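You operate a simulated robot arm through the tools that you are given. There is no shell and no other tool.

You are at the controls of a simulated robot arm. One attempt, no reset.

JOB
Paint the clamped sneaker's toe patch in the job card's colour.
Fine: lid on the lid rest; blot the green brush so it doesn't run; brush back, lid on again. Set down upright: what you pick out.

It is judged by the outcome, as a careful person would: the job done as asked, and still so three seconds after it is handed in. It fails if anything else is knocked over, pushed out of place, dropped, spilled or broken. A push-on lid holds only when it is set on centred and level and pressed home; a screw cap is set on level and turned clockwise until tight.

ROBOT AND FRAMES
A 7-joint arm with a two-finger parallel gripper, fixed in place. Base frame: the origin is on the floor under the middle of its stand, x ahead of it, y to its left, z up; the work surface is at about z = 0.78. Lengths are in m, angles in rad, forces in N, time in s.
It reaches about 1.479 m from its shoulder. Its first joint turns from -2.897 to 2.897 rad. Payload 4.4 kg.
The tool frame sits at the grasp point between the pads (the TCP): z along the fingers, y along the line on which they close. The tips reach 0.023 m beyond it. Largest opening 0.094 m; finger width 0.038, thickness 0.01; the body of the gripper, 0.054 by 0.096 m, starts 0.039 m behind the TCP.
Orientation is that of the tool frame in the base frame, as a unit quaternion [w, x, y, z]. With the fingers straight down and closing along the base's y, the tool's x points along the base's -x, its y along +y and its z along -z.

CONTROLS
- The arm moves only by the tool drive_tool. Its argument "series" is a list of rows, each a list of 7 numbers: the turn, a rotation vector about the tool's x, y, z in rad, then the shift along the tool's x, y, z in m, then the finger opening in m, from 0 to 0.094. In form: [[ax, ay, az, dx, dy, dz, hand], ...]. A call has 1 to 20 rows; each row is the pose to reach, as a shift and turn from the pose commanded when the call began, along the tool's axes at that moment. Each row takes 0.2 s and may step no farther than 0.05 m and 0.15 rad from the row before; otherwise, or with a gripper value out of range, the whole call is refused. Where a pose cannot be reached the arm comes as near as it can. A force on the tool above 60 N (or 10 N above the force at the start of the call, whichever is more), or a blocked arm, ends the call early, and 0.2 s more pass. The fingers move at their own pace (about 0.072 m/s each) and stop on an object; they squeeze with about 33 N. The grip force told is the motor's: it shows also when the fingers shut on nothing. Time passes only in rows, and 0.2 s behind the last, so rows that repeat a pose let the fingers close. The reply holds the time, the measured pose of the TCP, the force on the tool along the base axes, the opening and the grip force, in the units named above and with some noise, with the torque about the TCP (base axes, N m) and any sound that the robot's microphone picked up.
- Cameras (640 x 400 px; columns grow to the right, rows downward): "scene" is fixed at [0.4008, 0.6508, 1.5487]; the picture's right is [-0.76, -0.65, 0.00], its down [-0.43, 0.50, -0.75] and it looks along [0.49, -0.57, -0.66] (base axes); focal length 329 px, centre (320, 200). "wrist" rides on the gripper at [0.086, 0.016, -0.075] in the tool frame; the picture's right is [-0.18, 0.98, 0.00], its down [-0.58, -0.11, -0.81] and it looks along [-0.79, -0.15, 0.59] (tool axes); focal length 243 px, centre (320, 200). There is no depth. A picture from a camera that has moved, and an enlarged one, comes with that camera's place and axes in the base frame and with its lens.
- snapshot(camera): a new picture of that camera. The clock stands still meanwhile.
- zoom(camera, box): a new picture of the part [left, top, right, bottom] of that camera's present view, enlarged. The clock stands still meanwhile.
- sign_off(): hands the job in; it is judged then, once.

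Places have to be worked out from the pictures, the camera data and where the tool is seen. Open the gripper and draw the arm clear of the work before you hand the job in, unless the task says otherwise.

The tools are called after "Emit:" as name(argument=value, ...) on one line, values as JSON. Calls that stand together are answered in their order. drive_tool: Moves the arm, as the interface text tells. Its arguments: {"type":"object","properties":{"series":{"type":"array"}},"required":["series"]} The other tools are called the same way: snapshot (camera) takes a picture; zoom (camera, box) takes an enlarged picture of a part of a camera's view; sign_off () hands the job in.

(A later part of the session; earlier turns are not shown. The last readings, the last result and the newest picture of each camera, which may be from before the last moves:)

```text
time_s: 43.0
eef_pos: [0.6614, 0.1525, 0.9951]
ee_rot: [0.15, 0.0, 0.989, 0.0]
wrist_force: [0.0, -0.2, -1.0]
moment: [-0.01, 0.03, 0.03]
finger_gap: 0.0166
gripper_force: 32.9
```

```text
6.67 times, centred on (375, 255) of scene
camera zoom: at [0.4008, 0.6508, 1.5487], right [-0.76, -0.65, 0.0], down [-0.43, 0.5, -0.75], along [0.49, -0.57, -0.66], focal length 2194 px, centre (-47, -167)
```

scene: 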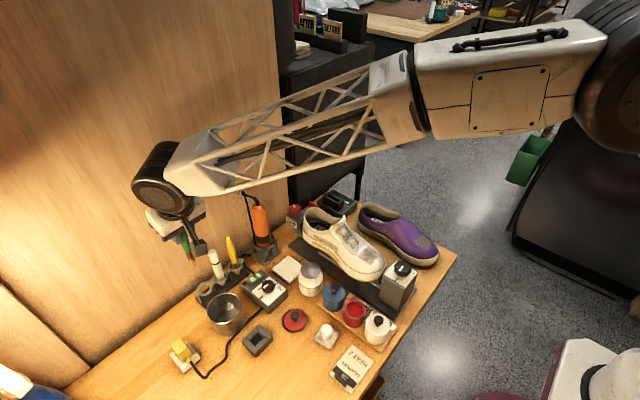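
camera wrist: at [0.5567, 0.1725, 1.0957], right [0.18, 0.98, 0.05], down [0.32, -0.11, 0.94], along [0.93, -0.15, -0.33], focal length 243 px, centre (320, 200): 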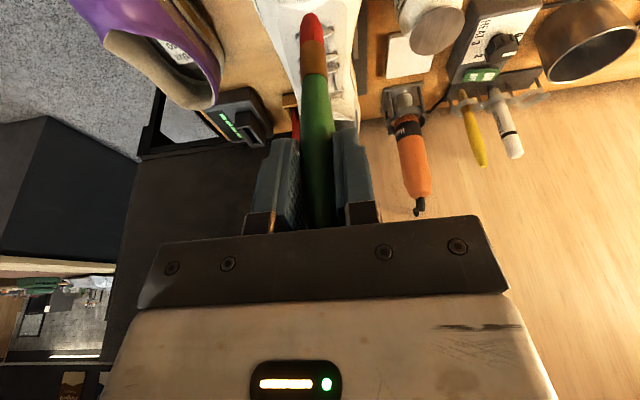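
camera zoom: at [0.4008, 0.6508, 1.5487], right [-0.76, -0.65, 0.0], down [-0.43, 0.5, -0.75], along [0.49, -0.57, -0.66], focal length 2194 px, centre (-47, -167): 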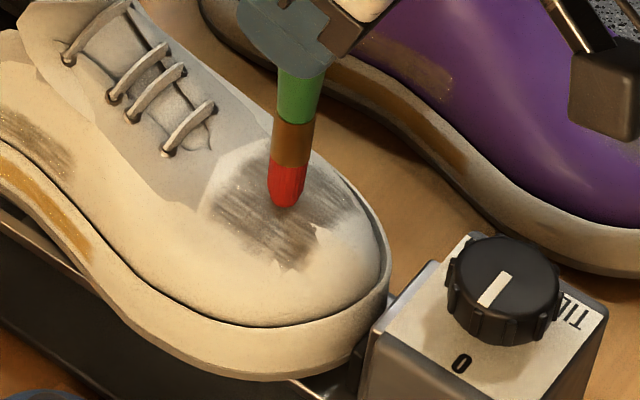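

Still no contact at tip z≈0.880; I continue down slowly.

Emit:
drive_tool(series=[[0, 0, 0, 0.0003, 0, 0.001, 0.0], [0, 0, 0, 0.0006, 0, 0.0019, 0.0], [0, 0, 0, 0.0006, 0, 0.0019, 0.0]])

Emit:
zoom(camera="scene", box=[345, 225, 405, 285])

Emit:
zoom(camera="wrist", box=[240, 0, 400, 100])

```text
time_s: 43.8
eef_pos: [0.6592, 0.1528, 0.9945]
ee_rot: [0.151, 0.0, 0.989, 0.0]
wrist_force: [-2.7, -1.1, 23.6]
moment: [-0.05, 0.16, 0.01]
finger_gap: 0.0166
gripper_force: 32.9
```

```text
6.67 times, centred on (375, 255) of scene
camera zoom: at [0.4008, 0.6508, 1.5487], right [-0.76, -0.65, 0.0], down [-0.43, 0.5, -0.75], along [0.49, -0.57, -0.66], focal length 2194 px, centre (-47, -167)
```

zoom: 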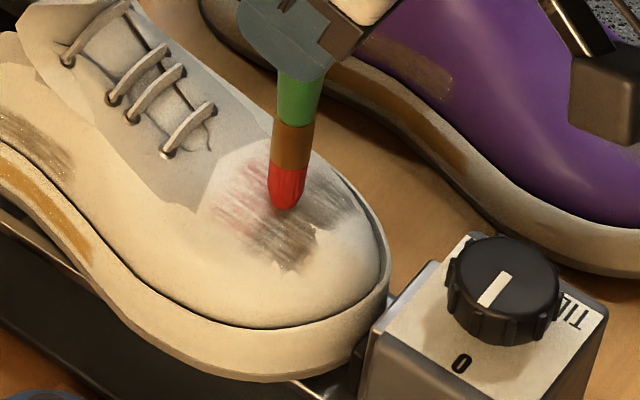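

```text
4.00 times, centred on (320, 50) of wrist
camera zoom: at [0.5554, 0.1687, 1.0387], right [0.18, 0.98, 0.06], down [0.32, -0.11, 0.94], along [0.93, -0.15, -0.33], focal length 970 px, centre (320, 800)
```

zoom: 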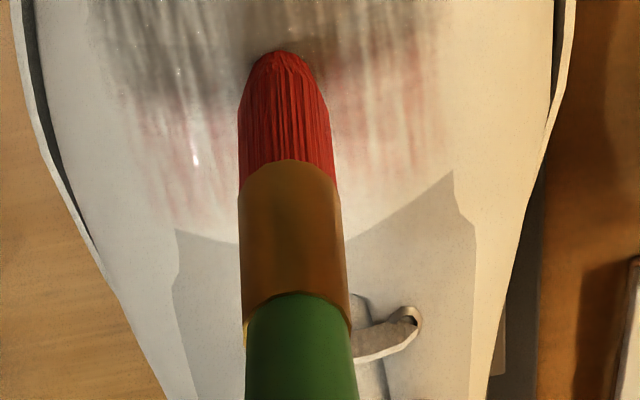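

Contact at last (24 N, tip z≈0.880), and a pink band has appeared on the patch. I lift slightly and look at what a single touch did.

Emit:
drive_tool(series=[[0, 0, 0, -0.0009, 0, -0.0029, 0.0], [0, 0, 0, -0.0059, 0, -0.0191, 0.0], [0, 0, 0, -0.0059, 0, -0.0191, 0.0]])

Emit:
zoom(camera="scene", box=[345, 225, 405, 285])

Emit:
zoom(camera="wrist", box=[240, 0, 400, 100])

```text
time_s: 44.6
eef_pos: [0.6596, 0.1511, 1.0133]
ee_rot: [0.149, 0.0, 0.989, 0.001]
wrist_force: [-0.8, -0.2, -0.5]
moment: [0.04, 0.02, 0.0]
finger_gap: 0.0166
gripper_force: 33.4
```

```text
6.67 times, centred on (375, 255) of scene
camera zoom: at [0.4008, 0.6508, 1.5487], right [-0.76, -0.65, 0.0], down [-0.43, 0.5, -0.75], along [0.49, -0.57, -0.66], focal length 2194 px, centre (-47, -167)
```

zoom: 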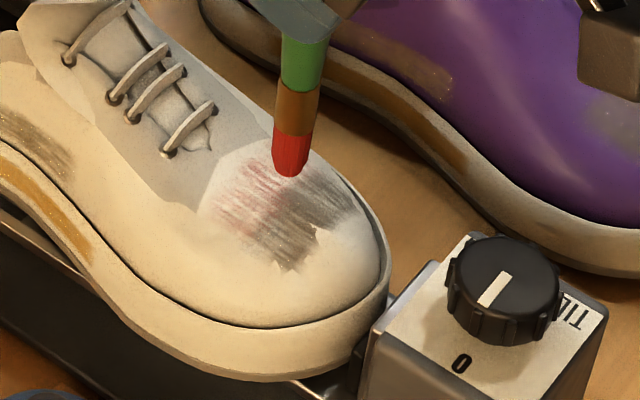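

```text
4.00 times, centred on (320, 50) of wrist
camera zoom: at [0.5562, 0.1686, 1.0577], right [0.18, 0.98, 0.05], down [0.32, -0.11, 0.94], along [0.93, -0.15, -0.33], focal length 970 px, centre (320, 800)
```

zoom: 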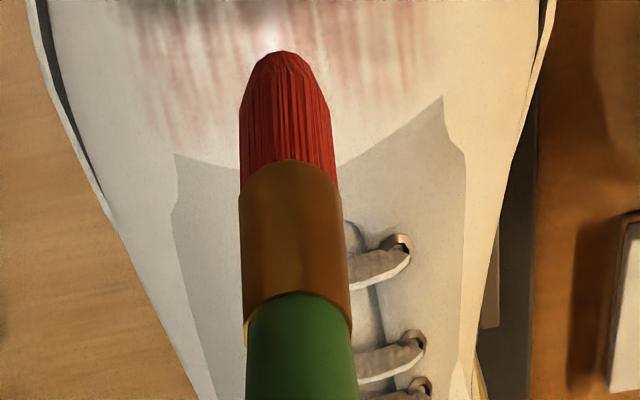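

One touch tints a band at the far side of the patch. I'll make light strokes along x over the whole patch, starting from the far side (x≈0.676).

Emit:
drive_tool(series=[[0, 0, 0, -0.0153, 0, 0.0047, 0.0], [0, 0, 0, -0.0135, 0, 0.0107, 0.0], [0, 0, 0, -0.0116, 0, 0.0166, 0.0], [0, 0, 0, -0.0116, 0, 0.0166, 0.0]])

```text
time_s: 45.6
eef_pos: [0.6753, 0.1507, 1.0018]
ee_rot: [0.149, 0.001, 0.989, 0.0]
wrist_force: [0.3, 0.7, -1.1]
moment: [0.02, 0.01, 0.02]
finger_gap: 0.0166
gripper_force: 32.8
```

Emit:
drive_tool(series=[[0, 0, 0, 0.0003, 0, 0.001, 0.0], [0, 0, 0, 0.0006, 0, 0.0019, 0.0], [0, 0, 0, 0.0006, 0, 0.0019, 0.0]])

```text
time_s: 46.4
eef_pos: [0.675, 0.1515, 1.0003]
ee_rot: [0.149, 0.0, 0.989, 0.0]
wrist_force: [0.9, 0.6, -0.4]
moment: [-0.02, 0.02, 0.0]
finger_gap: 0.0166
gripper_force: 33.2
```

No contact yet at the far end; further 1 mm steps.

Emit:
drive_tool(series=[[0, 0, 0, 0.0003, 0, 0.001, 0.0], [0, 0, 0, 0.0003, 0, 0.001, 0.0]])

Emit:
drive_tool(series=[[0, 0, 0, 0.0003, 0, 0.001, 0.0], [0, 0, 0, 0.0003, 0, 0.001, 0.0]])

```text
time_s: 47.0
eef_pos: [0.675, 0.1518, 0.999]
ee_rot: [0.15, 0.0, 0.989, 0.0]
wrist_force: [0.7, -0.6, -0.2]
moment: [0.0, 0.03, 0.02]
finger_gap: 0.0165
gripper_force: 33.1
```

```text
time_s: 47.6
eef_pos: [0.6755, 0.151, 0.9985]
ee_rot: [0.15, 0.0, 0.989, 0.0]
wrist_force: [-0.9, 0.5, -0.2]
moment: [0.02, 0.03, -0.02]
finger_gap: 0.0166
gripper_force: 32.6
```

Emit:
drive_tool(series=[[0, 0, 0, 0.0003, 0, 0.001, 0.0], [0, 0, 0, 0.0003, 0, 0.001, 0.0]])

Emit:
zoom(camera="scene", box=[345, 225, 405, 285])

```text
time_s: 48.2
eef_pos: [0.6747, 0.1509, 0.9968]
ee_rot: [0.149, -0.001, 0.989, 0.001]
wrist_force: [-0.2, -0.6, -0.9]
moment: [0.01, -0.04, -0.01]
finger_gap: 0.0166
gripper_force: 33.3
```

```text
6.67 times, centred on (375, 255) of scene
camera zoom: at [0.4008, 0.6508, 1.5487], right [-0.76, -0.65, 0.0], down [-0.43, 0.5, -0.75], along [0.49, -0.57, -0.66], focal length 2194 px, centre (-47, -167)
```

zoom: 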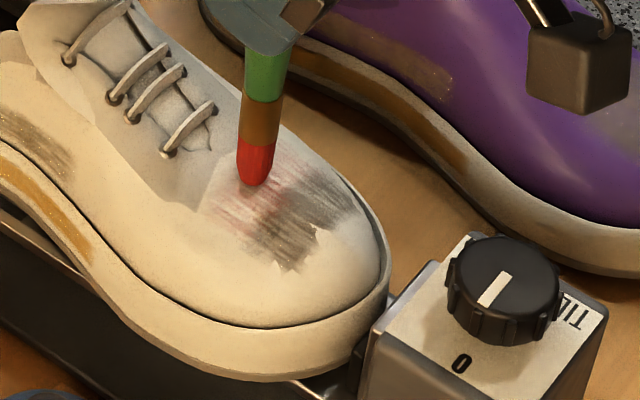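

Emit:
drive_tool(series=[[0, 0, 0, 0.0003, 0, 0.001, 0.0], [0, 0, 0, 0.0003, 0, 0.001, 0.0]])

Emit:
zoom(camera="scene", box=[345, 225, 405, 285])

```text
time_s: 48.8
eef_pos: [0.6747, 0.1503, 0.9968]
ee_rot: [0.15, 0.0, 0.989, 0.0]
wrist_force: [-0.7, -1.1, 0.6]
moment: [0.01, -0.01, 0.0]
finger_gap: 0.0166
gripper_force: 33.3
```

```text
6.67 times, centred on (375, 255) of scene
camera zoom: at [0.4008, 0.6508, 1.5487], right [-0.76, -0.65, 0.0], down [-0.43, 0.5, -0.75], along [0.49, -0.57, -0.66], focal length 2194 px, centre (-47, -167)
```

zoom: 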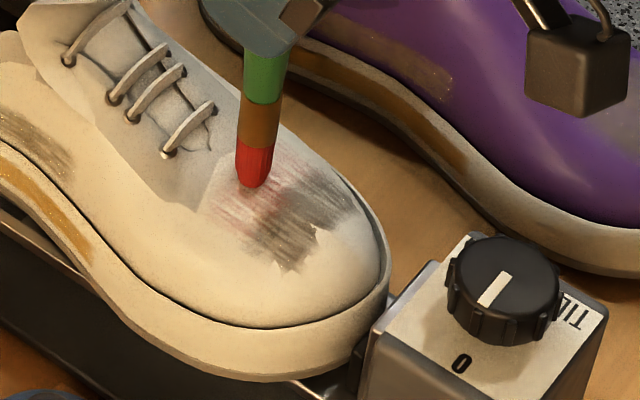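

Contact is just starting at the same height as before, so the surface is nearly flat here. I press lightly and stroke toward −x at constant height.

Emit:
drive_tool(series=[[0, 0, 0, 0.0002, 0, 0.0007, 0.0], [0, 0, 0, 0.0002, 0, 0.0007, 0.0]])

Emit:
zoom(camera="scene", box=[345, 225, 405, 285])

```text
time_s: 49.4
eef_pos: [0.6748, 0.1522, 0.9949]
ee_rot: [0.15, 0.001, 0.989, 0.0]
wrist_force: [0.1, 0.1, 11.3]
moment: [0.05, -0.08, 0.02]
finger_gap: 0.0165
gripper_force: 32.6
```

```text
6.67 times, centred on (375, 255) of scene
camera zoom: at [0.4008, 0.6508, 1.5487], right [-0.76, -0.65, 0.0], down [-0.43, 0.5, -0.75], along [0.49, -0.57, -0.66], focal length 2194 px, centre (-47, -167)
```

zoom: 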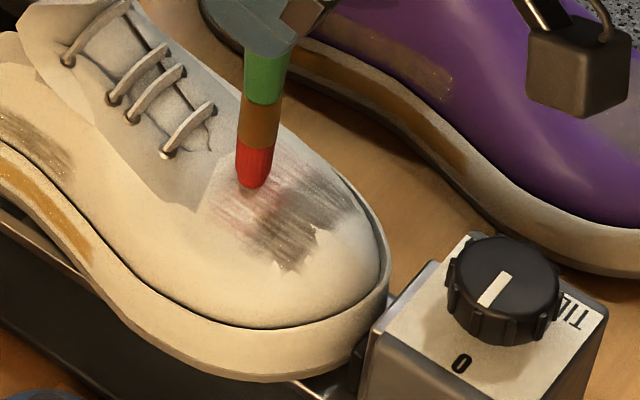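

11 N of contact. Now the stroke toward −x, 12 mm in small rows.

Emit:
drive_tool(series=[[0, 0, 0, 0.0029, 0, -0.0009, 0.0], [0, 0, 0, 0.0057, 0, -0.0018, 0.0], [0, 0, 0, 0.0086, 0, -0.0027, 0.0], [0, 0, 0, 0.0115, 0, -0.0035, 0.0]])

Emit:
zoom(camera="scene", box=[345, 225, 405, 285])

Emit:
zoom(camera="wrist", box=[240, 0, 400, 100])

```text
time_s: 50.4
eef_pos: [0.6634, 0.1506, 0.9947]
ee_rot: [0.15, 0.0, 0.989, 0.0]
wrist_force: [6.7, -0.4, 21.8]
moment: [0.01, -0.84, -0.02]
finger_gap: 0.0166
gripper_force: 33.1
```

```text
6.67 times, centred on (375, 255) of scene
camera zoom: at [0.4008, 0.6508, 1.5487], right [-0.76, -0.65, 0.0], down [-0.43, 0.5, -0.75], along [0.49, -0.57, -0.66], focal length 2194 px, centre (-47, -167)
```

zoom: 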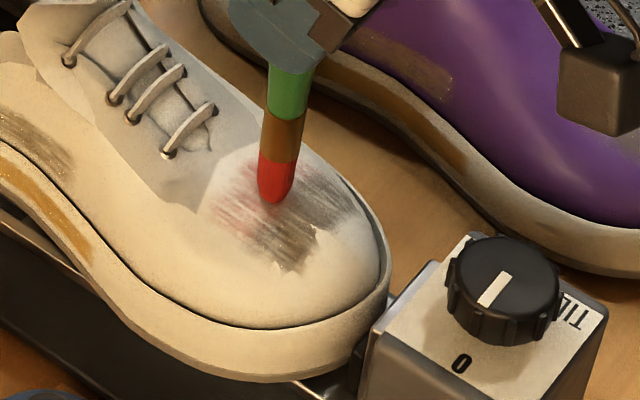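

```text
4.00 times, centred on (320, 50) of wrist
camera zoom: at [0.5599, 0.1676, 1.0387], right [0.18, 0.98, 0.05], down [0.32, -0.11, 0.94], along [0.93, -0.15, -0.33], focal length 970 px, centre (320, 800)
```

zoom: 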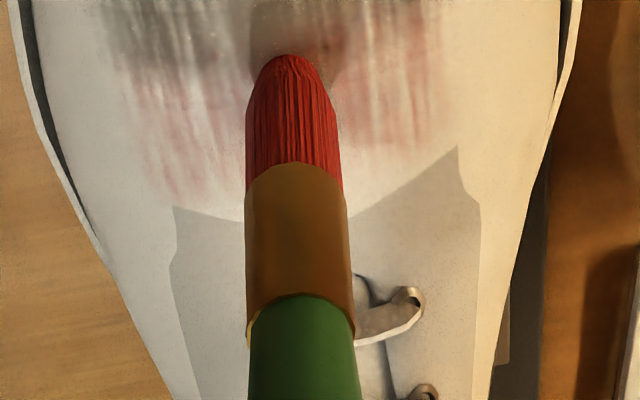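

Force grew to 22 N with some drag, so I lift off and try the middle/near part of the patch with a fresh light touch at x≈0.650.

Emit:
drive_tool(series=[[0, 0, 0, -0.0015, 0, -0.0048, 0.0], [0, 0, 0, 0.0029, 0, -0.0072, 0.0], [0, 0, 0, 0.0114, 0, -0.009, 0.0], [0, 0, 0, 0.0126, 0, -0.005, 0.0], [0, 0, 0, 0.0126, 0, -0.005, 0.0]])

Emit:
zoom(camera="scene", box=[345, 225, 405, 285])

```text
time_s: 51.6
eef_pos: [0.6522, 0.1513, 0.9965]
ee_rot: [0.15, 0.0, 0.989, 0.0]
wrist_force: [-0.7, 0.1, -1.2]
moment: [0.0, 0.0, -0.02]
finger_gap: 0.0168
gripper_force: 32.7
```

```text
6.67 times, centred on (375, 255) of scene
camera zoom: at [0.4008, 0.6508, 1.5487], right [-0.76, -0.65, 0.0], down [-0.43, 0.5, -0.75], along [0.49, -0.57, -0.66], focal length 2194 px, centre (-47, -167)
```

zoom: 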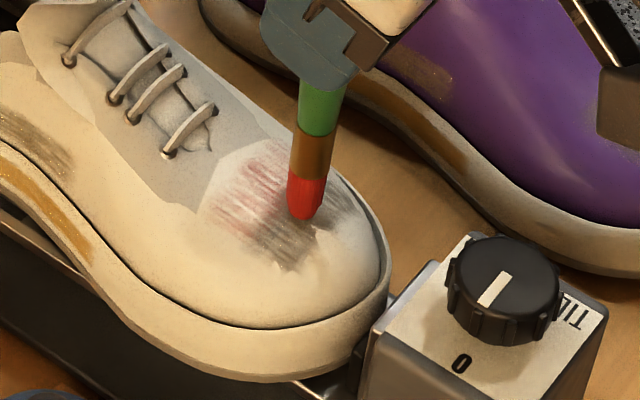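

At x≈0.650 there's no contact yet; I step down in 1 mm steps.

Emit:
drive_tool(series=[[0, 0, 0, 0.0003, 0, 0.001, 0.0], [0, 0, 0, 0.0003, 0, 0.001, 0.0]])

Emit:
drive_tool(series=[[0, 0, 0, 0.0002, 0, 0.0007, 0.0], [0, 0, 0, 0.0002, 0, 0.0007, 0.0]])

Emit:
zoom(camera="scene", box=[345, 225, 405, 285])

```text
time_s: 52.2
eef_pos: [0.6499, 0.1512, 0.9952]
ee_rot: [0.15, 0.0, 0.989, 0.0]
wrist_force: [0.4, 0.3, -0.4]
moment: [-0.03, 0.0, -0.01]
finger_gap: 0.0166
gripper_force: 32.5
```

```text
time_s: 52.8
eef_pos: [0.6492, 0.15, 0.9947]
ee_rot: [0.149, 0.0, 0.989, -0.001]
wrist_force: [1.1, 0.1, 2.8]
moment: [0.03, -0.06, 0.0]
finger_gap: 0.0166
gripper_force: 33.2
```

```text
6.67 times, centred on (375, 255) of scene
camera zoom: at [0.4008, 0.6508, 1.5487], right [-0.76, -0.65, 0.0], down [-0.43, 0.5, -0.75], along [0.49, -0.57, -0.66], focal length 2194 px, centre (-47, -167)
```

zoom: 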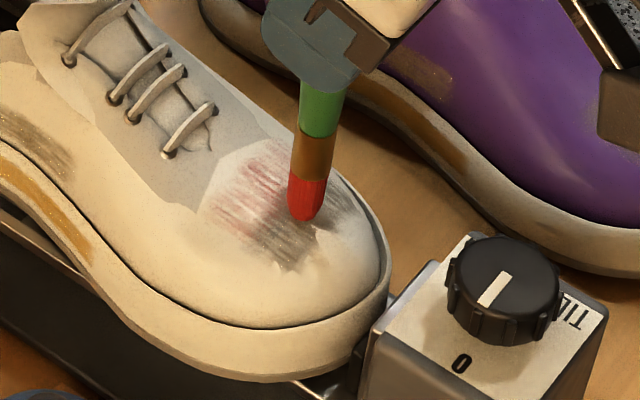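

Contact starts here (3 N). I press about 1 mm further.

Emit:
drive_tool(series=[[0, 0, 0, 0.0003, 0, 0.0009, 0.0], [0, 0, 0, 0.0003, 0, 0.0009, 0.0]])

Emit:
zoom(camera="scene", box=[345, 225, 405, 285])

Emit:
zoom(camera="wrist", box=[240, 0, 400, 100])

```text
time_s: 53.4
eef_pos: [0.6492, 0.1491, 0.9956]
ee_rot: [0.151, 0.0, 0.989, 0.0]
wrist_force: [-0.1, -1.4, 18.3]
moment: [-0.03, -0.04, 0.01]
finger_gap: 0.0167
gripper_force: 33.3
```

```text
6.67 times, centred on (375, 255) of scene
camera zoom: at [0.4008, 0.6508, 1.5487], right [-0.76, -0.65, 0.0], down [-0.43, 0.5, -0.75], along [0.49, -0.57, -0.66], focal length 2194 px, centre (-47, -167)
```

zoom: 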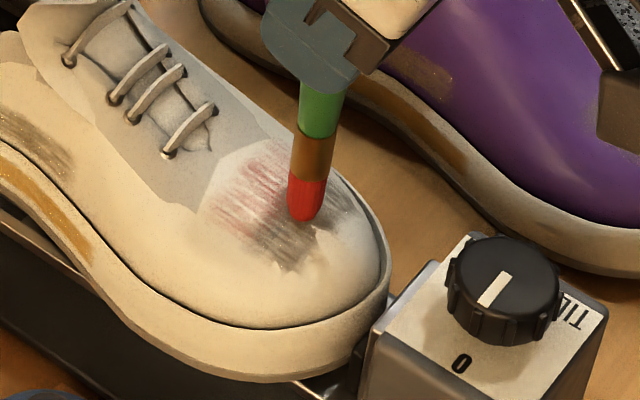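

```text
4.00 times, centred on (320, 50) of wrist
camera zoom: at [0.546, 0.1675, 1.0381], right [0.18, 0.98, 0.06], down [0.32, -0.11, 0.94], along [0.93, -0.15, -0.33], focal length 970 px, centre (320, 800)
```

zoom: 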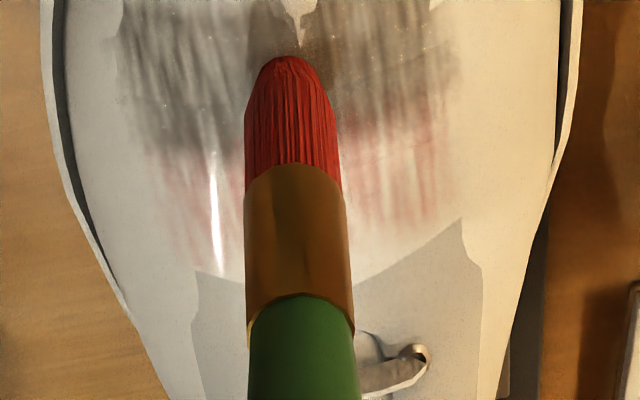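

The near part did not take colour from the dab, so I lift and go back to the viewing pose to see the true state of the patch.

Emit:
drive_tool(series=[[0, 0, 0, -0.0059, 0, -0.0191, 0.0], [0, 0, 0, 0.0058, 0, -0.0489, 0.0], [0, 0, 0, 0.0333, -0.02, -0.0784, 0.0], [0, 0, 0, 0.0607, -0.041, -0.1098, 0.0], [0, 0, 0, 0.0607, -0.041, -0.1098, 0.0]])

Emit:
zoom(camera="wrist", box=[320, 0, 420, 100])

Emit:
zoom(camera="scene", box=[345, 225, 405, 285])

```text
time_s: 54.6
eef_pos: [0.5577, 0.1097, 1.0793]
ee_rot: [0.149, 0.0, 0.989, 0.0]
wrist_force: [-0.1, -0.6, -0.3]
moment: [-0.01, 0.02, -0.03]
finger_gap: 0.0168
gripper_force: 32.6
```

```text
4.00 times, centred on (370, 50) of wrist
camera zoom: at [0.4543, 0.1268, 1.1236], right [0.18, 0.98, 0.05], down [0.32, -0.11, 0.94], along [0.93, -0.15, -0.33], focal length 970 px, centre (120, 800)
```

zoom: 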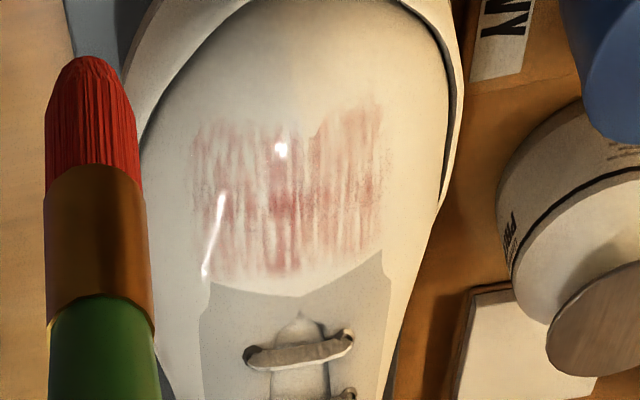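

```text
6.67 times, centred on (375, 255) of scene
camera zoom: at [0.4008, 0.6508, 1.5487], right [-0.76, -0.65, 0.0], down [-0.43, 0.5, -0.75], along [0.49, -0.57, -0.66], focal length 2194 px, centre (-47, -167)
```

zoom: 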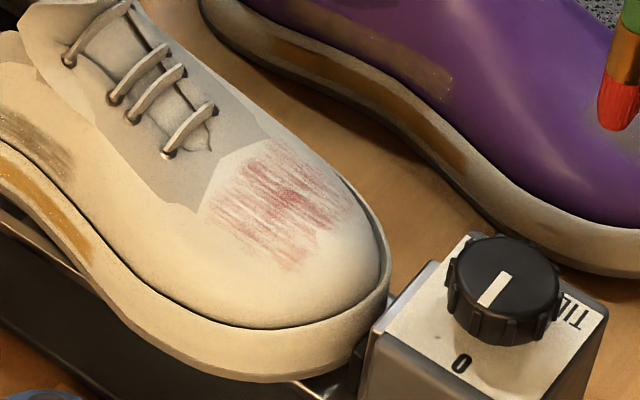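

The whole patch has now taken colour, but it is still thin pink. I'll add strokes at other y positions for fuller coverage, starting near (0.676, 0.165), probing carefully for the surface.

Emit:
drive_tool(series=[[0, 0, 0, -0.0334, 0.018, 0.0103, 0.0], [0, 0, 0, -0.0669, 0.036, 0.0207, 0.0], [0, 0, 0, -0.0911, 0.05, 0.0439, 0.0], [0, 0, 0, -0.0975, 0.055, 0.0773, 0.0], [0, 0, 0, -0.0907, 0.055, 0.0992, 0.0], [0, 0, 0, -0.0889, 0.055, 0.105, 0.0], [0, 0, 0, -0.0889, 0.055, 0.105, 0.0]])

Emit:
zoom(camera="scene", box=[345, 225, 405, 285])

```text
time_s: 56.2
eef_pos: [0.6744, 0.1666, 1.0058]
ee_rot: [0.149, 0.0, 0.989, 0.0]
wrist_force: [-0.3, 0.2, -1.2]
moment: [0.01, -0.03, 0.03]
finger_gap: 0.0166
gripper_force: 33.0
```

```text
6.67 times, centred on (375, 255) of scene
camera zoom: at [0.4008, 0.6508, 1.5487], right [-0.76, -0.65, 0.0], down [-0.43, 0.5, -0.75], along [0.49, -0.57, -0.66], focal length 2194 px, centre (-47, -167)
```

zoom: 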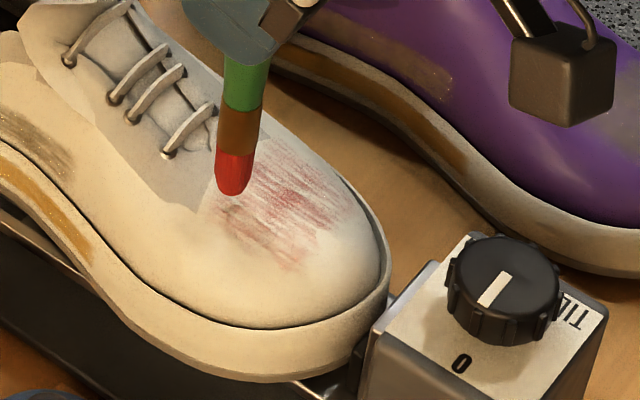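

Emit:
drive_tool(series=[[0, 0, 0, 0.0006, 0, 0.0019, 0.0], [0, 0, 0, 0.0009, 0, 0.0029, 0.0], [0, 0, 0, 0.0009, 0, 0.0029, 0.0]])

Emit:
drive_tool(series=[[0, 0, 0, 0.0006, 0, 0.0019, 0.0], [0, 0, 0, 0.0006, 0, 0.0019, 0.0]])

Emit:
drive_tool(series=[[0, 0, 0, 0.0005, 0, 0.0014, 0.0], [0, 0, 0, 0.0005, 0, 0.0014, 0.0]])

```text
time_s: 57.0
eef_pos: [0.6742, 0.1641, 1.0024]
ee_rot: [0.15, -0.001, 0.989, 0.0]
wrist_force: [0.3, 0.4, -0.3]
moment: [0.0, 0.05, 0.0]
finger_gap: 0.0165
gripper_force: 32.9
```

```text
time_s: 57.6
eef_pos: [0.6751, 0.1656, 1.002]
ee_rot: [0.149, 0.0, 0.989, 0.0]
wrist_force: [0.1, -0.2, -1.2]
moment: [0.01, -0.02, 0.02]
finger_gap: 0.0166
gripper_force: 32.6
```

```text
time_s: 58.2
eef_pos: [0.6752, 0.1644, 0.9995]
ee_rot: [0.149, 0.0, 0.989, -0.001]
wrist_force: [-0.9, -0.3, 0.1]
moment: [0.0, -0.03, 0.01]
finger_gap: 0.0168
gripper_force: 33.0
```

Emit:
drive_tool(series=[[0, 0, 0, 0.0005, 0, 0.0014, 0.0], [0, 0, 0, 0.0005, 0, 0.0014, 0.0]])

Emit:
drive_tool(series=[[0, 0, 0, 0.0005, 0, 0.0014, 0.0], [0, 0, 0, 0.0005, 0, 0.0014, 0.0]])

Emit:
drive_tool(series=[[0, 0, 0, 0.0003, 0, 0.001, 0.0], [0, 0, 0, 0.0003, 0, 0.001, 0.0]])

```text
time_s: 58.8
eef_pos: [0.6743, 0.1654, 0.9988]
ee_rot: [0.15, -0.001, 0.989, 0.0]
wrist_force: [0.4, -0.3, -0.1]
moment: [-0.03, 0.0, 0.01]
finger_gap: 0.0168
gripper_force: 32.6
```

```text
time_s: 59.4
eef_pos: [0.6762, 0.1648, 0.9957]
ee_rot: [0.15, 0.0, 0.989, 0.001]
wrist_force: [-0.5, 0.1, -0.2]
moment: [-0.02, 0.0, 0.0]
finger_gap: 0.0164
gripper_force: 33.0
```

```text
time_s: 60.0
eef_pos: [0.6743, 0.165, 0.9966]
ee_rot: [0.149, 0.001, 0.989, 0.0]
wrist_force: [-0.3, -0.4, 0.0]
moment: [-0.02, -0.04, -0.01]
finger_gap: 0.0166
gripper_force: 33.2
```

Emit:
drive_tool(series=[[0, 0, 0, 0.0003, 0, 0.001, 0.0], [0, 0, 0, 0.0003, 0, 0.001, 0.0]])

Emit:
drive_tool(series=[[0, 0, 0, 0.0003, 0, 0.001, 0.0], [0, 0, 0, 0.0003, 0, 0.001, 0.0]])

Emit:
zoom(camera="scene", box=[345, 225, 405, 285])

```text
time_s: 60.6
eef_pos: [0.6757, 0.1656, 0.9954]
ee_rot: [0.151, 0.0, 0.989, 0.0]
wrist_force: [0.4, 0.9, 9.3]
moment: [0.01, 0.0, 0.01]
finger_gap: 0.0168
gripper_force: 33.4
```

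```text
time_s: 61.2
eef_pos: [0.6756, 0.1647, 0.9943]
ee_rot: [0.151, 0.0, 0.989, 0.0]
wrist_force: [-2.7, 0.9, 21.0]
moment: [0.02, 0.25, 0.01]
finger_gap: 0.0166
gripper_force: 33.0
```

```text
6.67 times, centred on (375, 255) of scene
camera zoom: at [0.4008, 0.6508, 1.5487], right [-0.76, -0.65, 0.0], down [-0.43, 0.5, -0.75], along [0.49, -0.57, -0.66], focal length 2194 px, centre (-47, -167)
```

zoom: 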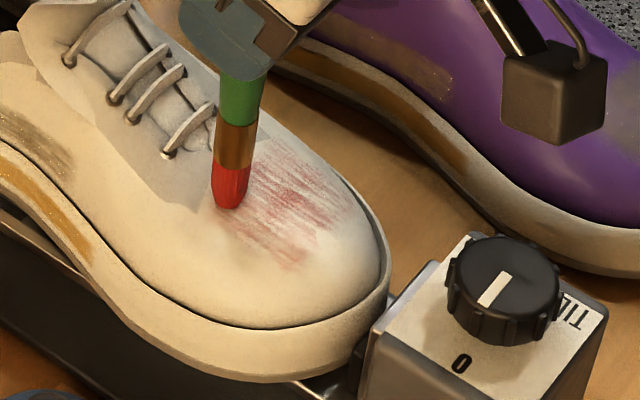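

The contact height is practically the same here (flat top), so I can stroke at near-constant height. I stroke from x=0.676 to 0.646 at y=0.165 with light pressure.

Emit:
drive_tool(series=[[0, 0, 0, -0.0002, 0, -0.0007, 0.0], [0, 0, 0, 0.0053, 0, -0.0029, 0.0], [0, 0, 0, 0.0111, 0, -0.0048, 0.0], [0, 0, 0, 0.0168, 0, -0.0064, 0.0], [0, 0, 0, 0.0228, 0, -0.0075, 0.0], [0, 0, 0, 0.0288, 0, -0.0085, 0.0]])

Emit:
zoom(camera="scene", box=[345, 225, 405, 285])

Emit:
zoom(camera="wrist", box=[240, 0, 400, 100])

```text
time_s: 62.6
eef_pos: [0.6444, 0.1647, 0.9914]
ee_rot: [0.148, -0.001, 0.989, 0.0]
wrist_force: [-0.9, 0.4, -0.5]
moment: [0.0, 0.02, 0.01]
finger_gap: 0.0167
gripper_force: 32.8
```

```text
6.67 times, centred on (375, 255) of scene
camera zoom: at [0.4008, 0.6508, 1.5487], right [-0.76, -0.65, 0.0], down [-0.43, 0.5, -0.75], along [0.49, -0.57, -0.66], focal length 2194 px, centre (-47, -167)
```

zoom: 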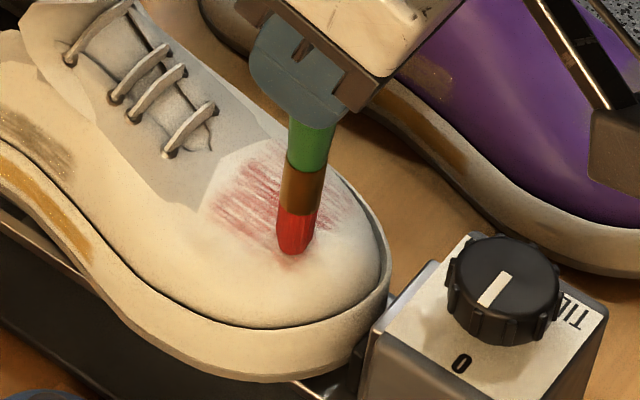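

```text
4.00 times, centred on (320, 50) of wrist
camera zoom: at [0.5409, 0.1816, 1.036], right [0.18, 0.98, 0.05], down [0.32, -0.11, 0.94], along [0.93, -0.15, -0.33], focal length 970 px, centre (320, 800)
```

zoom: 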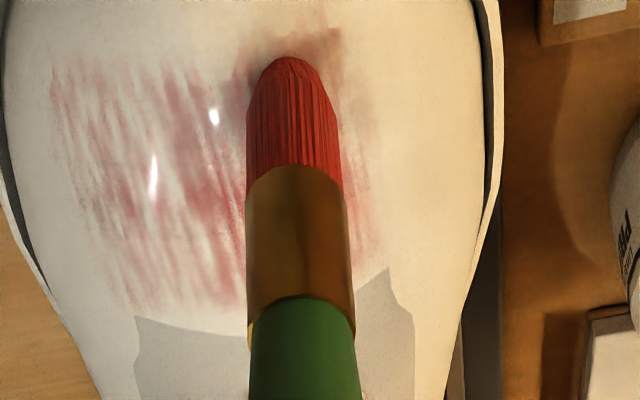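

Colour deepens where stroked. I continue with the next stroke, shifted to y=0.158, going back toward +x with light pressure.

Emit:
drive_tool(series=[[0, 0, 0, -0.0003, -0.007, -0.001, 0.0], [0, 0, 0, -0.0059, -0.007, 0.0012, 0.0], [0, 0, 0, -0.0119, -0.007, 0.0022, 0.0], [0, 0, 0, -0.0177, -0.007, 0.0036, 0.0], [0, 0, 0, -0.0233, -0.007, 0.0057, 0.0], [0, 0, 0, -0.0291, -0.007, 0.0078, 0.0], [0, 0, 0, -0.0328, -0.007, 0.0089, 0.0]])

Emit:
zoom(camera="scene", box=[345, 225, 405, 285])

Emit:
zoom(camera="wrist", box=[240, 0, 400, 100])

```text
time_s: 64.2
eef_pos: [0.6789, 0.1588, 0.9945]
ee_rot: [0.149, 0.0, 0.989, 0.0]
wrist_force: [-6.5, -0.2, 21.4]
moment: [0.0, 0.73, 0.01]
finger_gap: 0.017
gripper_force: 33.0
```

```text
6.67 times, centred on (375, 255) of scene
camera zoom: at [0.4008, 0.6508, 1.5487], right [-0.76, -0.65, 0.0], down [-0.43, 0.5, -0.75], along [0.49, -0.57, -0.66], focal length 2194 px, centre (-47, -167)
```

zoom: 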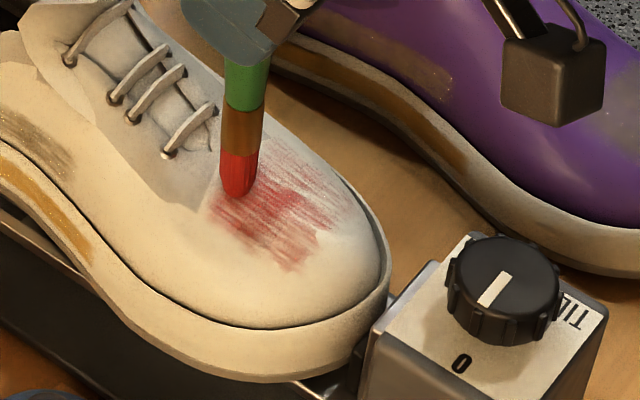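

```text
4.00 times, centred on (320, 50) of wrist
camera zoom: at [0.5753, 0.175, 1.0381], right [0.18, 0.98, 0.05], down [0.32, -0.11, 0.94], along [0.93, -0.15, -0.33], focal length 970 px, centre (320, 800)
```

zoom: 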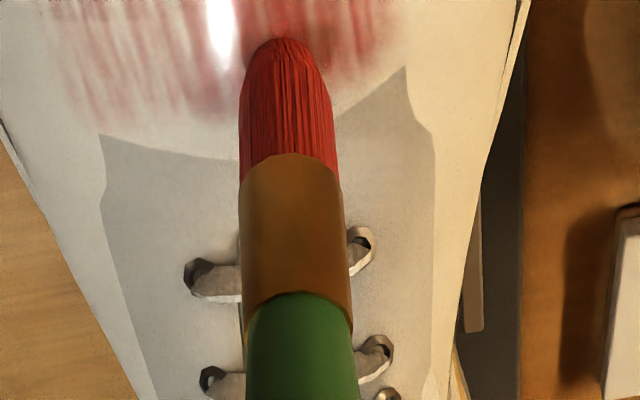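

Colour builds up well. Next stroke: shift to y=0.146 and go back toward −x.

Emit:
drive_tool(series=[[0, 0, 0, -0.0006, 0, -0.0019, 0.0], [0, 0, 0, -0.0006, -0.012, -0.0019, 0.0], [0, 0, 0, 0.0036, -0.012, -0.002, 0.0], [0, 0, 0, 0.0094, -0.012, -0.0038, 0.0], [0, 0, 0, 0.015, -0.012, -0.0057, 0.0], [0, 0, 0, 0.0208, -0.012, -0.0072, 0.0], [0, 0, 0, 0.0267, -0.012, -0.0083, 0.0], [0, 0, 0, 0.0328, -0.012, -0.009, 0.0], [0, 0, 0, 0.0369, -0.012, -0.0093, 0.0]])

Emit:
zoom(camera="scene", box=[345, 225, 405, 285])

Emit:
zoom(camera="wrist", box=[240, 0, 400, 100])

```text
time_s: 66.2
eef_pos: [0.6409, 0.1458, 0.9944]
ee_rot: [0.149, 0.0, 0.989, 0.001]
wrist_force: [-0.5, -0.4, 0.3]
moment: [0.01, 0.0, 0.02]
finger_gap: 0.0171
gripper_force: 33.0
```

```text
6.67 times, centred on (375, 255) of scene
camera zoom: at [0.4008, 0.6508, 1.5487], right [-0.76, -0.65, 0.0], down [-0.43, 0.5, -0.75], along [0.49, -0.57, -0.66], focal length 2194 px, centre (-47, -167)
```

zoom: 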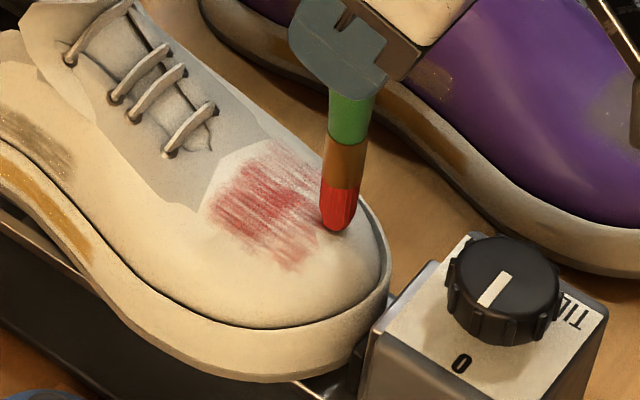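

```text
4.00 times, centred on (320, 50) of wrist
camera zoom: at [0.5374, 0.1627, 1.0373], right [0.18, 0.98, 0.05], down [0.32, -0.11, 0.94], along [0.93, -0.15, -0.33], focal length 970 px, centre (320, 800)
```

zoom: 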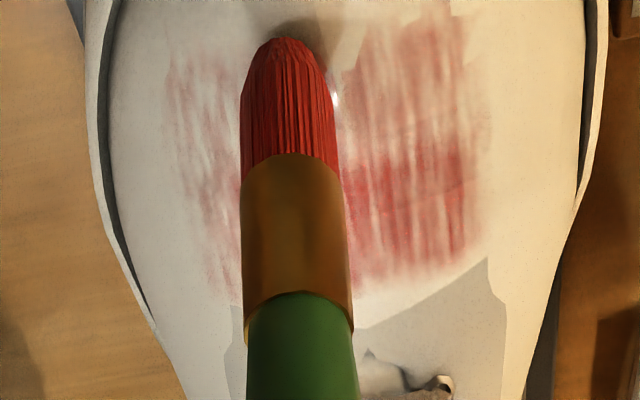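

The +y half is well red; the −y side is lighter. I shift to y=0.137 and stroke toward +x, stopping mid-way to read the force.

Emit:
drive_tool(series=[[0, 0, 0, -0.0003, -0.009, -0.001, 0.0], [0, 0, 0, -0.0079, -0.009, 0.0014, 0.0], [0, 0, 0, -0.0139, -0.009, 0.0025, 0.0], [0, 0, 0, -0.0217, -0.009, 0.0044, 0.0]])

Emit:
zoom(camera="scene", box=[345, 225, 405, 285])

```text
time_s: 67.2
eef_pos: [0.664, 0.1382, 0.9946]
ee_rot: [0.15, 0.0, 0.989, 0.0]
wrist_force: [0.1, -1.3, -0.3]
moment: [-0.04, -0.02, 0.01]
finger_gap: 0.0168
gripper_force: 32.9
```

```text
6.67 times, centred on (375, 255) of scene
camera zoom: at [0.4008, 0.6508, 1.5487], right [-0.76, -0.65, 0.0], down [-0.43, 0.5, -0.75], along [0.49, -0.57, -0.66], focal length 2194 px, centre (-47, -167)
```

zoom: 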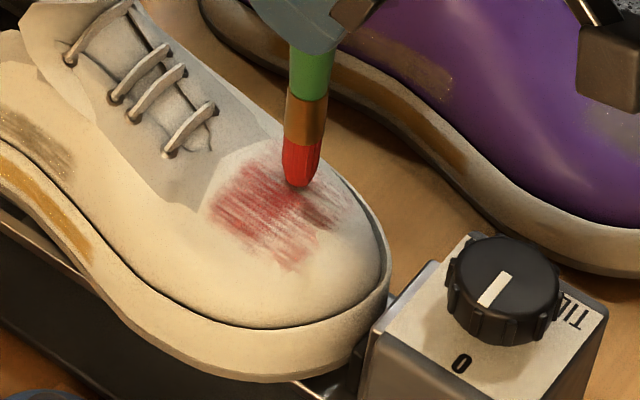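

No contact on this side (surface drops away). I step down to find it.

Emit:
drive_tool(series=[[0, 0, 0, 0.0004, 0, 0.0014, 0.0], [0, 0, 0, 0.0004, 0, 0.0014, 0.0]])

Emit:
drive_tool(series=[[0, 0, 0, 0.0003, 0, 0.001, 0.0], [0, 0, 0, 0.0003, 0, 0.001, 0.0]])

Emit:
drive_tool(series=[[0, 0, 0, 0.0003, 0, 0.001, 0.0], [0, 0, 0, 0.0003, 0, 0.001, 0.0]])

```text
time_s: 67.8
eef_pos: [0.6649, 0.1379, 0.9931]
ee_rot: [0.15, 0.0, 0.989, 0.0]
wrist_force: [-0.9, -0.1, -0.7]
moment: [0.0, -0.01, -0.01]
finger_gap: 0.0169
gripper_force: 32.6
```

```text
time_s: 68.4
eef_pos: [0.6644, 0.1378, 0.991]
ee_rot: [0.149, 0.0, 0.989, 0.0]
wrist_force: [-0.2, -0.2, 0.3]
moment: [0.01, 0.01, 0.0]
finger_gap: 0.0167
gripper_force: 33.0
```

```text
time_s: 69.0
eef_pos: [0.6636, 0.1373, 0.9911]
ee_rot: [0.15, -0.001, 0.989, 0.0]
wrist_force: [0.1, -0.2, 5.0]
moment: [-0.01, -0.09, 0.02]
finger_gap: 0.0168
gripper_force: 33.0
```

Contact at (0.664, 0.137) is ~4 mm lower, so the toe is domed across y. I press lightly and stroke along x here both ways.

Emit:
drive_tool(series=[[0, 0, 0, 0.0002, 0, 0.0006, 0.0], [0, 0, 0, -0.0055, 0, 0.0024, 0.0], [0, 0, 0, -0.0114, 0, 0.0039, 0.0], [0, 0, 0, -0.0153, 0, 0.0049, 0.0], [0, 0, 0, -0.0095, 0, 0.0034, 0.0], [0, 0, 0, -0.0036, 0, 0.0018, 0.0], [0, 0, 0, 0.0041, 0, -0.0002, 0.0], [0, 0, 0, 0.0101, 0, -0.0013, 0.0], [0, 0, 0, 0.0162, 0, -0.0018, 0.0], [0, 0, 0, 0.0203, 0, -0.0021, 0.0]])

Emit:
zoom(camera="scene", box=[345, 225, 405, 285])

Emit:
zoom(camera="wrist", box=[240, 0, 400, 100])

```text
time_s: 71.2
eef_pos: [0.6415, 0.1383, 0.9859]
ee_rot: [0.15, 0.001, 0.989, -0.001]
wrist_force: [2.2, -4.8, 15.4]
moment: [-0.54, -0.24, -0.02]
finger_gap: 0.0168
gripper_force: 33.4
```

```text
6.67 times, centred on (375, 255) of scene
camera zoom: at [0.4008, 0.6508, 1.5487], right [-0.76, -0.65, 0.0], down [-0.43, 0.5, -0.75], along [0.49, -0.57, -0.66], focal length 2194 px, centre (-47, -167)
```

zoom: 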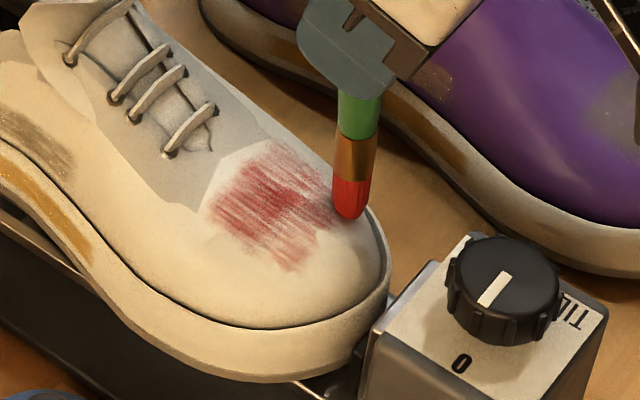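

```text
4.00 times, centred on (320, 50) of wrist
camera zoom: at [0.5384, 0.1546, 1.0301], right [0.18, 0.98, 0.06], down [0.32, -0.11, 0.94], along [0.93, -0.15, -0.33], focal length 970 px, centre (320, 800)
```

zoom: 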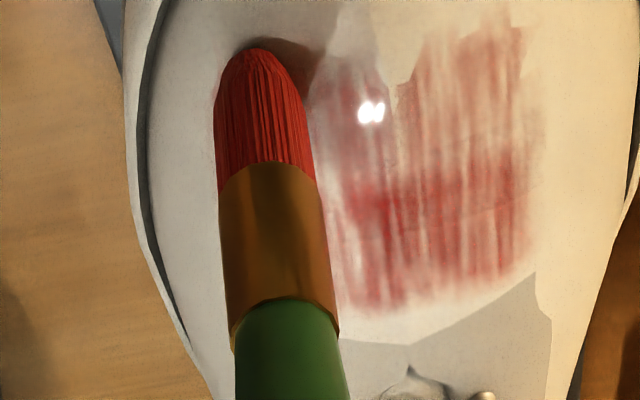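

The brush tip got pushed sideways (−y) by the slope. I lift off now and check the brush and the patch.

Emit:
drive_tool(series=[[0, 0, 0, -0.003, 0.0, -0.0096, 0.0], [0, 0, 0, -0.0089, 0.0, -0.0287, 0.0], [0, 0, 0, 0.0102, -0.01, -0.0633, 0.0], [0, 0, 0, 0.044, -0.027, -0.0932, 0.0], [0, 0, 0, 0.0512, -0.027, -0.1082, 0.0], [0, 0, 0, 0.0512, -0.027, -0.1082, 0.0]])

Emit:
zoom(camera="wrist", box=[300, 0, 420, 100])

Emit:
zoom(camera="scene", box=[345, 225, 405, 285])

Emit:
zoom(camera="wrist", box=[240, 0, 400, 100])

```text
time_s: 72.6
eef_pos: [0.5606, 0.1093, 1.0761]
ee_rot: [0.15, -0.001, 0.989, 0.0]
wrist_force: [0.6, 0.0, 0.1]
moment: [0.01, 0.0, -0.01]
finger_gap: 0.017
gripper_force: 32.9
```

```text
4.00 times, centred on (360, 50) of wrist
camera zoom: at [0.4566, 0.1269, 1.1205], right [0.18, 0.98, 0.05], down [0.32, -0.11, 0.94], along [0.93, -0.15, -0.33], focal length 970 px, centre (160, 800)
```

zoom: 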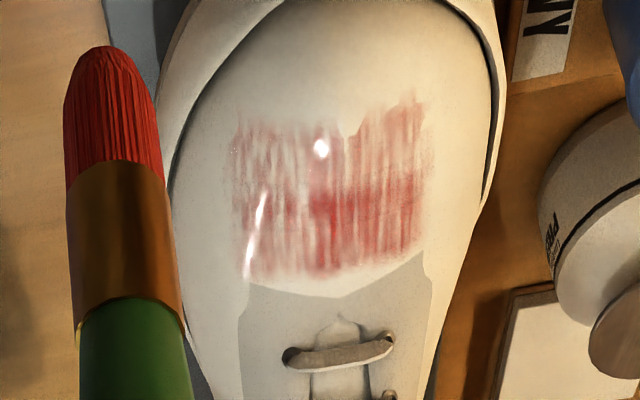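

```text
6.67 times, centred on (375, 255) of scene
camera zoom: at [0.4008, 0.6508, 1.5487], right [-0.76, -0.65, 0.0], down [-0.43, 0.5, -0.75], along [0.49, -0.57, -0.66], focal length 2194 px, centre (-47, -167)
```

zoom: 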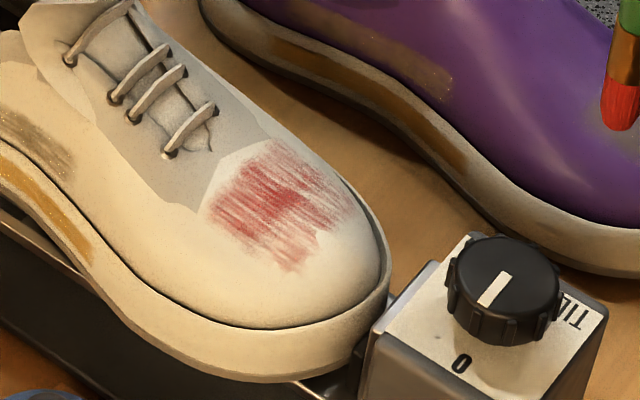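

```text
4.00 times, centred on (320, 50) of wrist
camera zoom: at [0.4566, 0.1269, 1.1205], right [0.18, 0.98, 0.05], down [0.32, -0.11, 0.94], along [0.93, -0.15, -0.33], focal length 970 px, centre (320, 800)
```

zoom: 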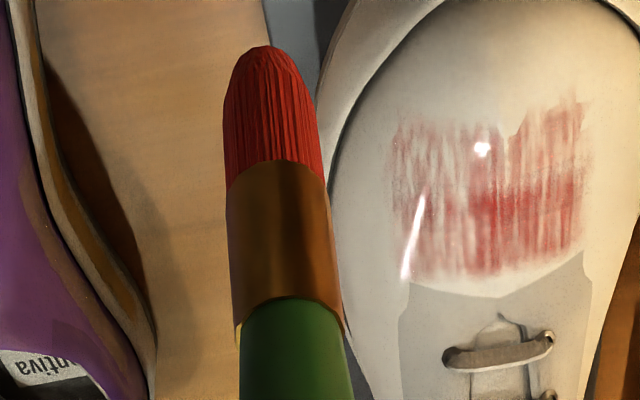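

The paint is building per contact area; the −y side, near edge and far edge still need more. The brush tip is now ~3.5 mm toward −y from before. I go back for more strokes, first along tip y≈0.149.

Emit:
drive_tool(series=[[0, 0, 0, -0.0334, 0.014, 0.0103, 0.0], [0, 0, 0, -0.0669, 0.028, 0.0207, 0.0], [0, 0, 0, -0.0911, 0.0415, 0.0439, 0.0], [0, 0, 0, -0.0983, 0.0415, 0.0775, 0.0], [0, 0, 0, -0.0894, 0.0415, 0.1063, 0.0], [0, 0, 0, -0.0883, 0.0415, 0.1097, 0.0], [0, 0, 0, -0.088, 0.0415, 0.1107, 0.0]])

```text
time_s: 74.2
eef_pos: [0.6812, 0.1505, 0.9952]
ee_rot: [0.151, 0.0, 0.989, 0.0]
wrist_force: [-1.4, -0.1, 8.9]
moment: [0.0, 0.23, -0.02]
finger_gap: 0.0171
gripper_force: 32.7
```

Contact (9 N) at the far edge. Stroke toward −x along this line, following the toe's curve down.

Emit:
drive_tool(series=[[0, 0, 0, 0.0058, 0, -0.0014, 0.0], [0, 0, 0, 0.0118, 0, -0.0026, 0.0], [0, 0, 0, 0.0176, 0, -0.0041, 0.0], [0, 0, 0, 0.0234, 0, -0.0055, 0.0], [0, 0, 0, 0.0284, 0, -0.0062, 0.0], [0, 0, 0, 0.0336, 0, -0.0064, 0.0], [0, 0, 0, 0.0388, 0, -0.0062, 0.0]])

Emit:
zoom(camera="scene", box=[345, 225, 405, 285])

Emit:
zoom(camera="wrist", box=[240, 0, 400, 100])

```text
time_s: 75.8
eef_pos: [0.6399, 0.1519, 0.9921]
ee_rot: [0.152, 0.0, 0.988, 0.0]
wrist_force: [6.4, -0.2, 29.6]
moment: [0.03, -0.86, 0.01]
finger_gap: 0.0173
gripper_force: 32.9
```

```text
6.67 times, centred on (375, 255) of scene
camera zoom: at [0.4008, 0.6508, 1.5487], right [-0.76, -0.65, 0.0], down [-0.43, 0.5, -0.75], along [0.49, -0.57, -0.66], focal length 2194 px, centre (-47, -167)
```

zoom: 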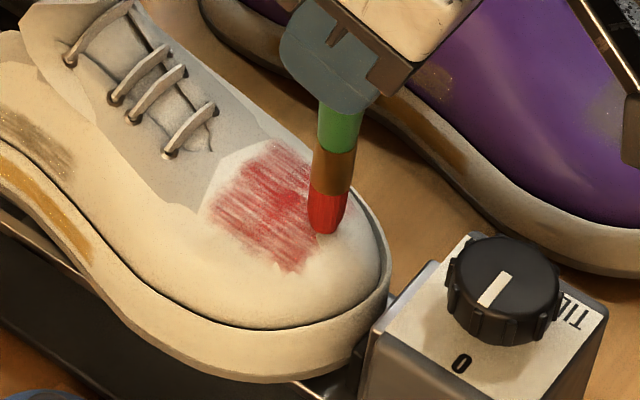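

```text
4.00 times, centred on (320, 50) of wrist
camera zoom: at [0.5365, 0.1687, 1.0353], right [0.18, 0.98, 0.06], down [0.31, -0.11, 0.94], along [0.93, -0.15, -0.33], focal length 970 px, centre (320, 800)
```

zoom: 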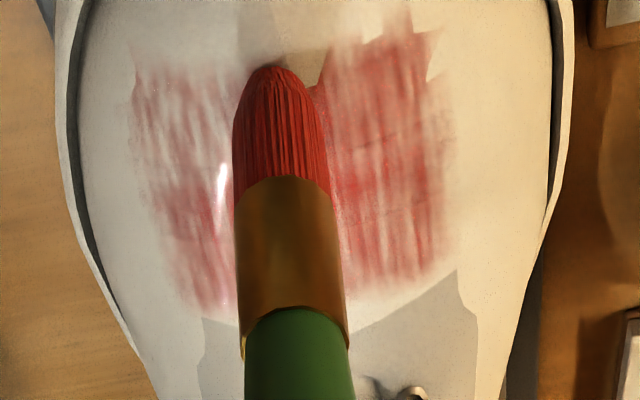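

Deeper red now; a firm 30 N at the end let the brush slide ~2–3 mm up in the grip. I continue with lighter contact on the −y side (tip y≈0.141), stroking toward +x.

Emit:
drive_tool(series=[[0, 0, 0, -0.0009, 0, -0.0029, 0.0], [0, 0, 0, -0.0003, -0.008, -0.001, 0.0], [0, 0, 0, -0.0004, -0.008, 0.0022, 0.0], [0, 0, 0, -0.0063, -0.008, 0.0033, 0.0], [0, 0, 0, -0.0131, -0.008, 0.0051, 0.0], [0, 0, 0, -0.0199, -0.008, 0.0069, 0.0], [0, 0, 0, -0.0276, -0.008, 0.0091, 0.0], [0, 0, 0, -0.0352, -0.008, 0.0112, 0.0]])

Emit:
zoom(camera="scene", box=[345, 225, 405, 285])

Emit:
zoom(camera="wrist", box=[240, 0, 400, 100])

```text
time_s: 77.6
eef_pos: [0.6772, 0.144, 0.9898]
ee_rot: [0.148, 0.0, 0.989, 0.0]
wrist_force: [-5.8, -2.5, 9.0]
moment: [-0.17, 0.59, 0.05]
finger_gap: 0.0172
gripper_force: 32.5
```

```text
6.67 times, centred on (375, 255) of scene
camera zoom: at [0.4008, 0.6508, 1.5487], right [-0.76, -0.65, 0.0], down [-0.43, 0.5, -0.75], along [0.49, -0.57, -0.66], focal length 2194 px, centre (-47, -167)
```

zoom: 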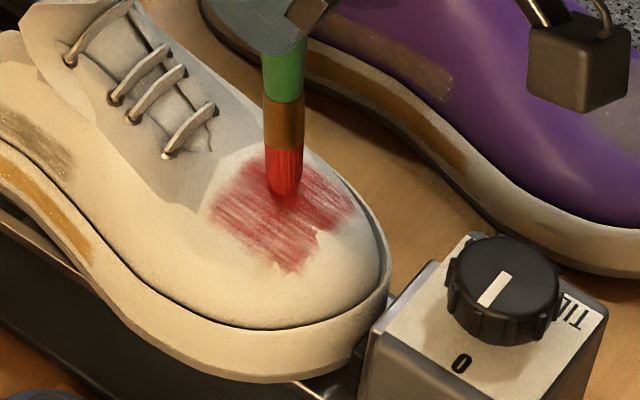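

```text
4.00 times, centred on (320, 50) of wrist
camera zoom: at [0.5736, 0.16, 1.0328], right [0.18, 0.98, 0.05], down [0.32, -0.11, 0.94], along [0.93, -0.15, -0.33], focal length 970 px, centre (320, 800)
```

zoom: 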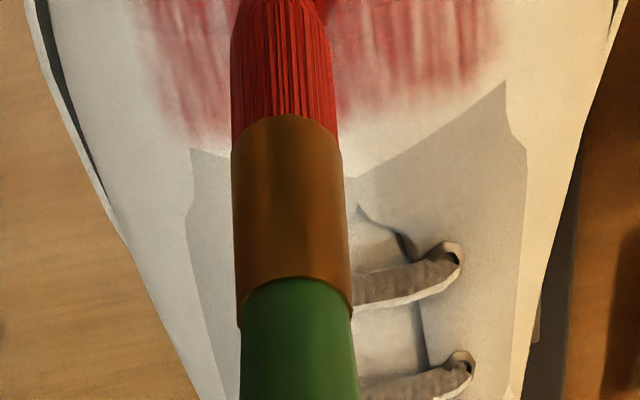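

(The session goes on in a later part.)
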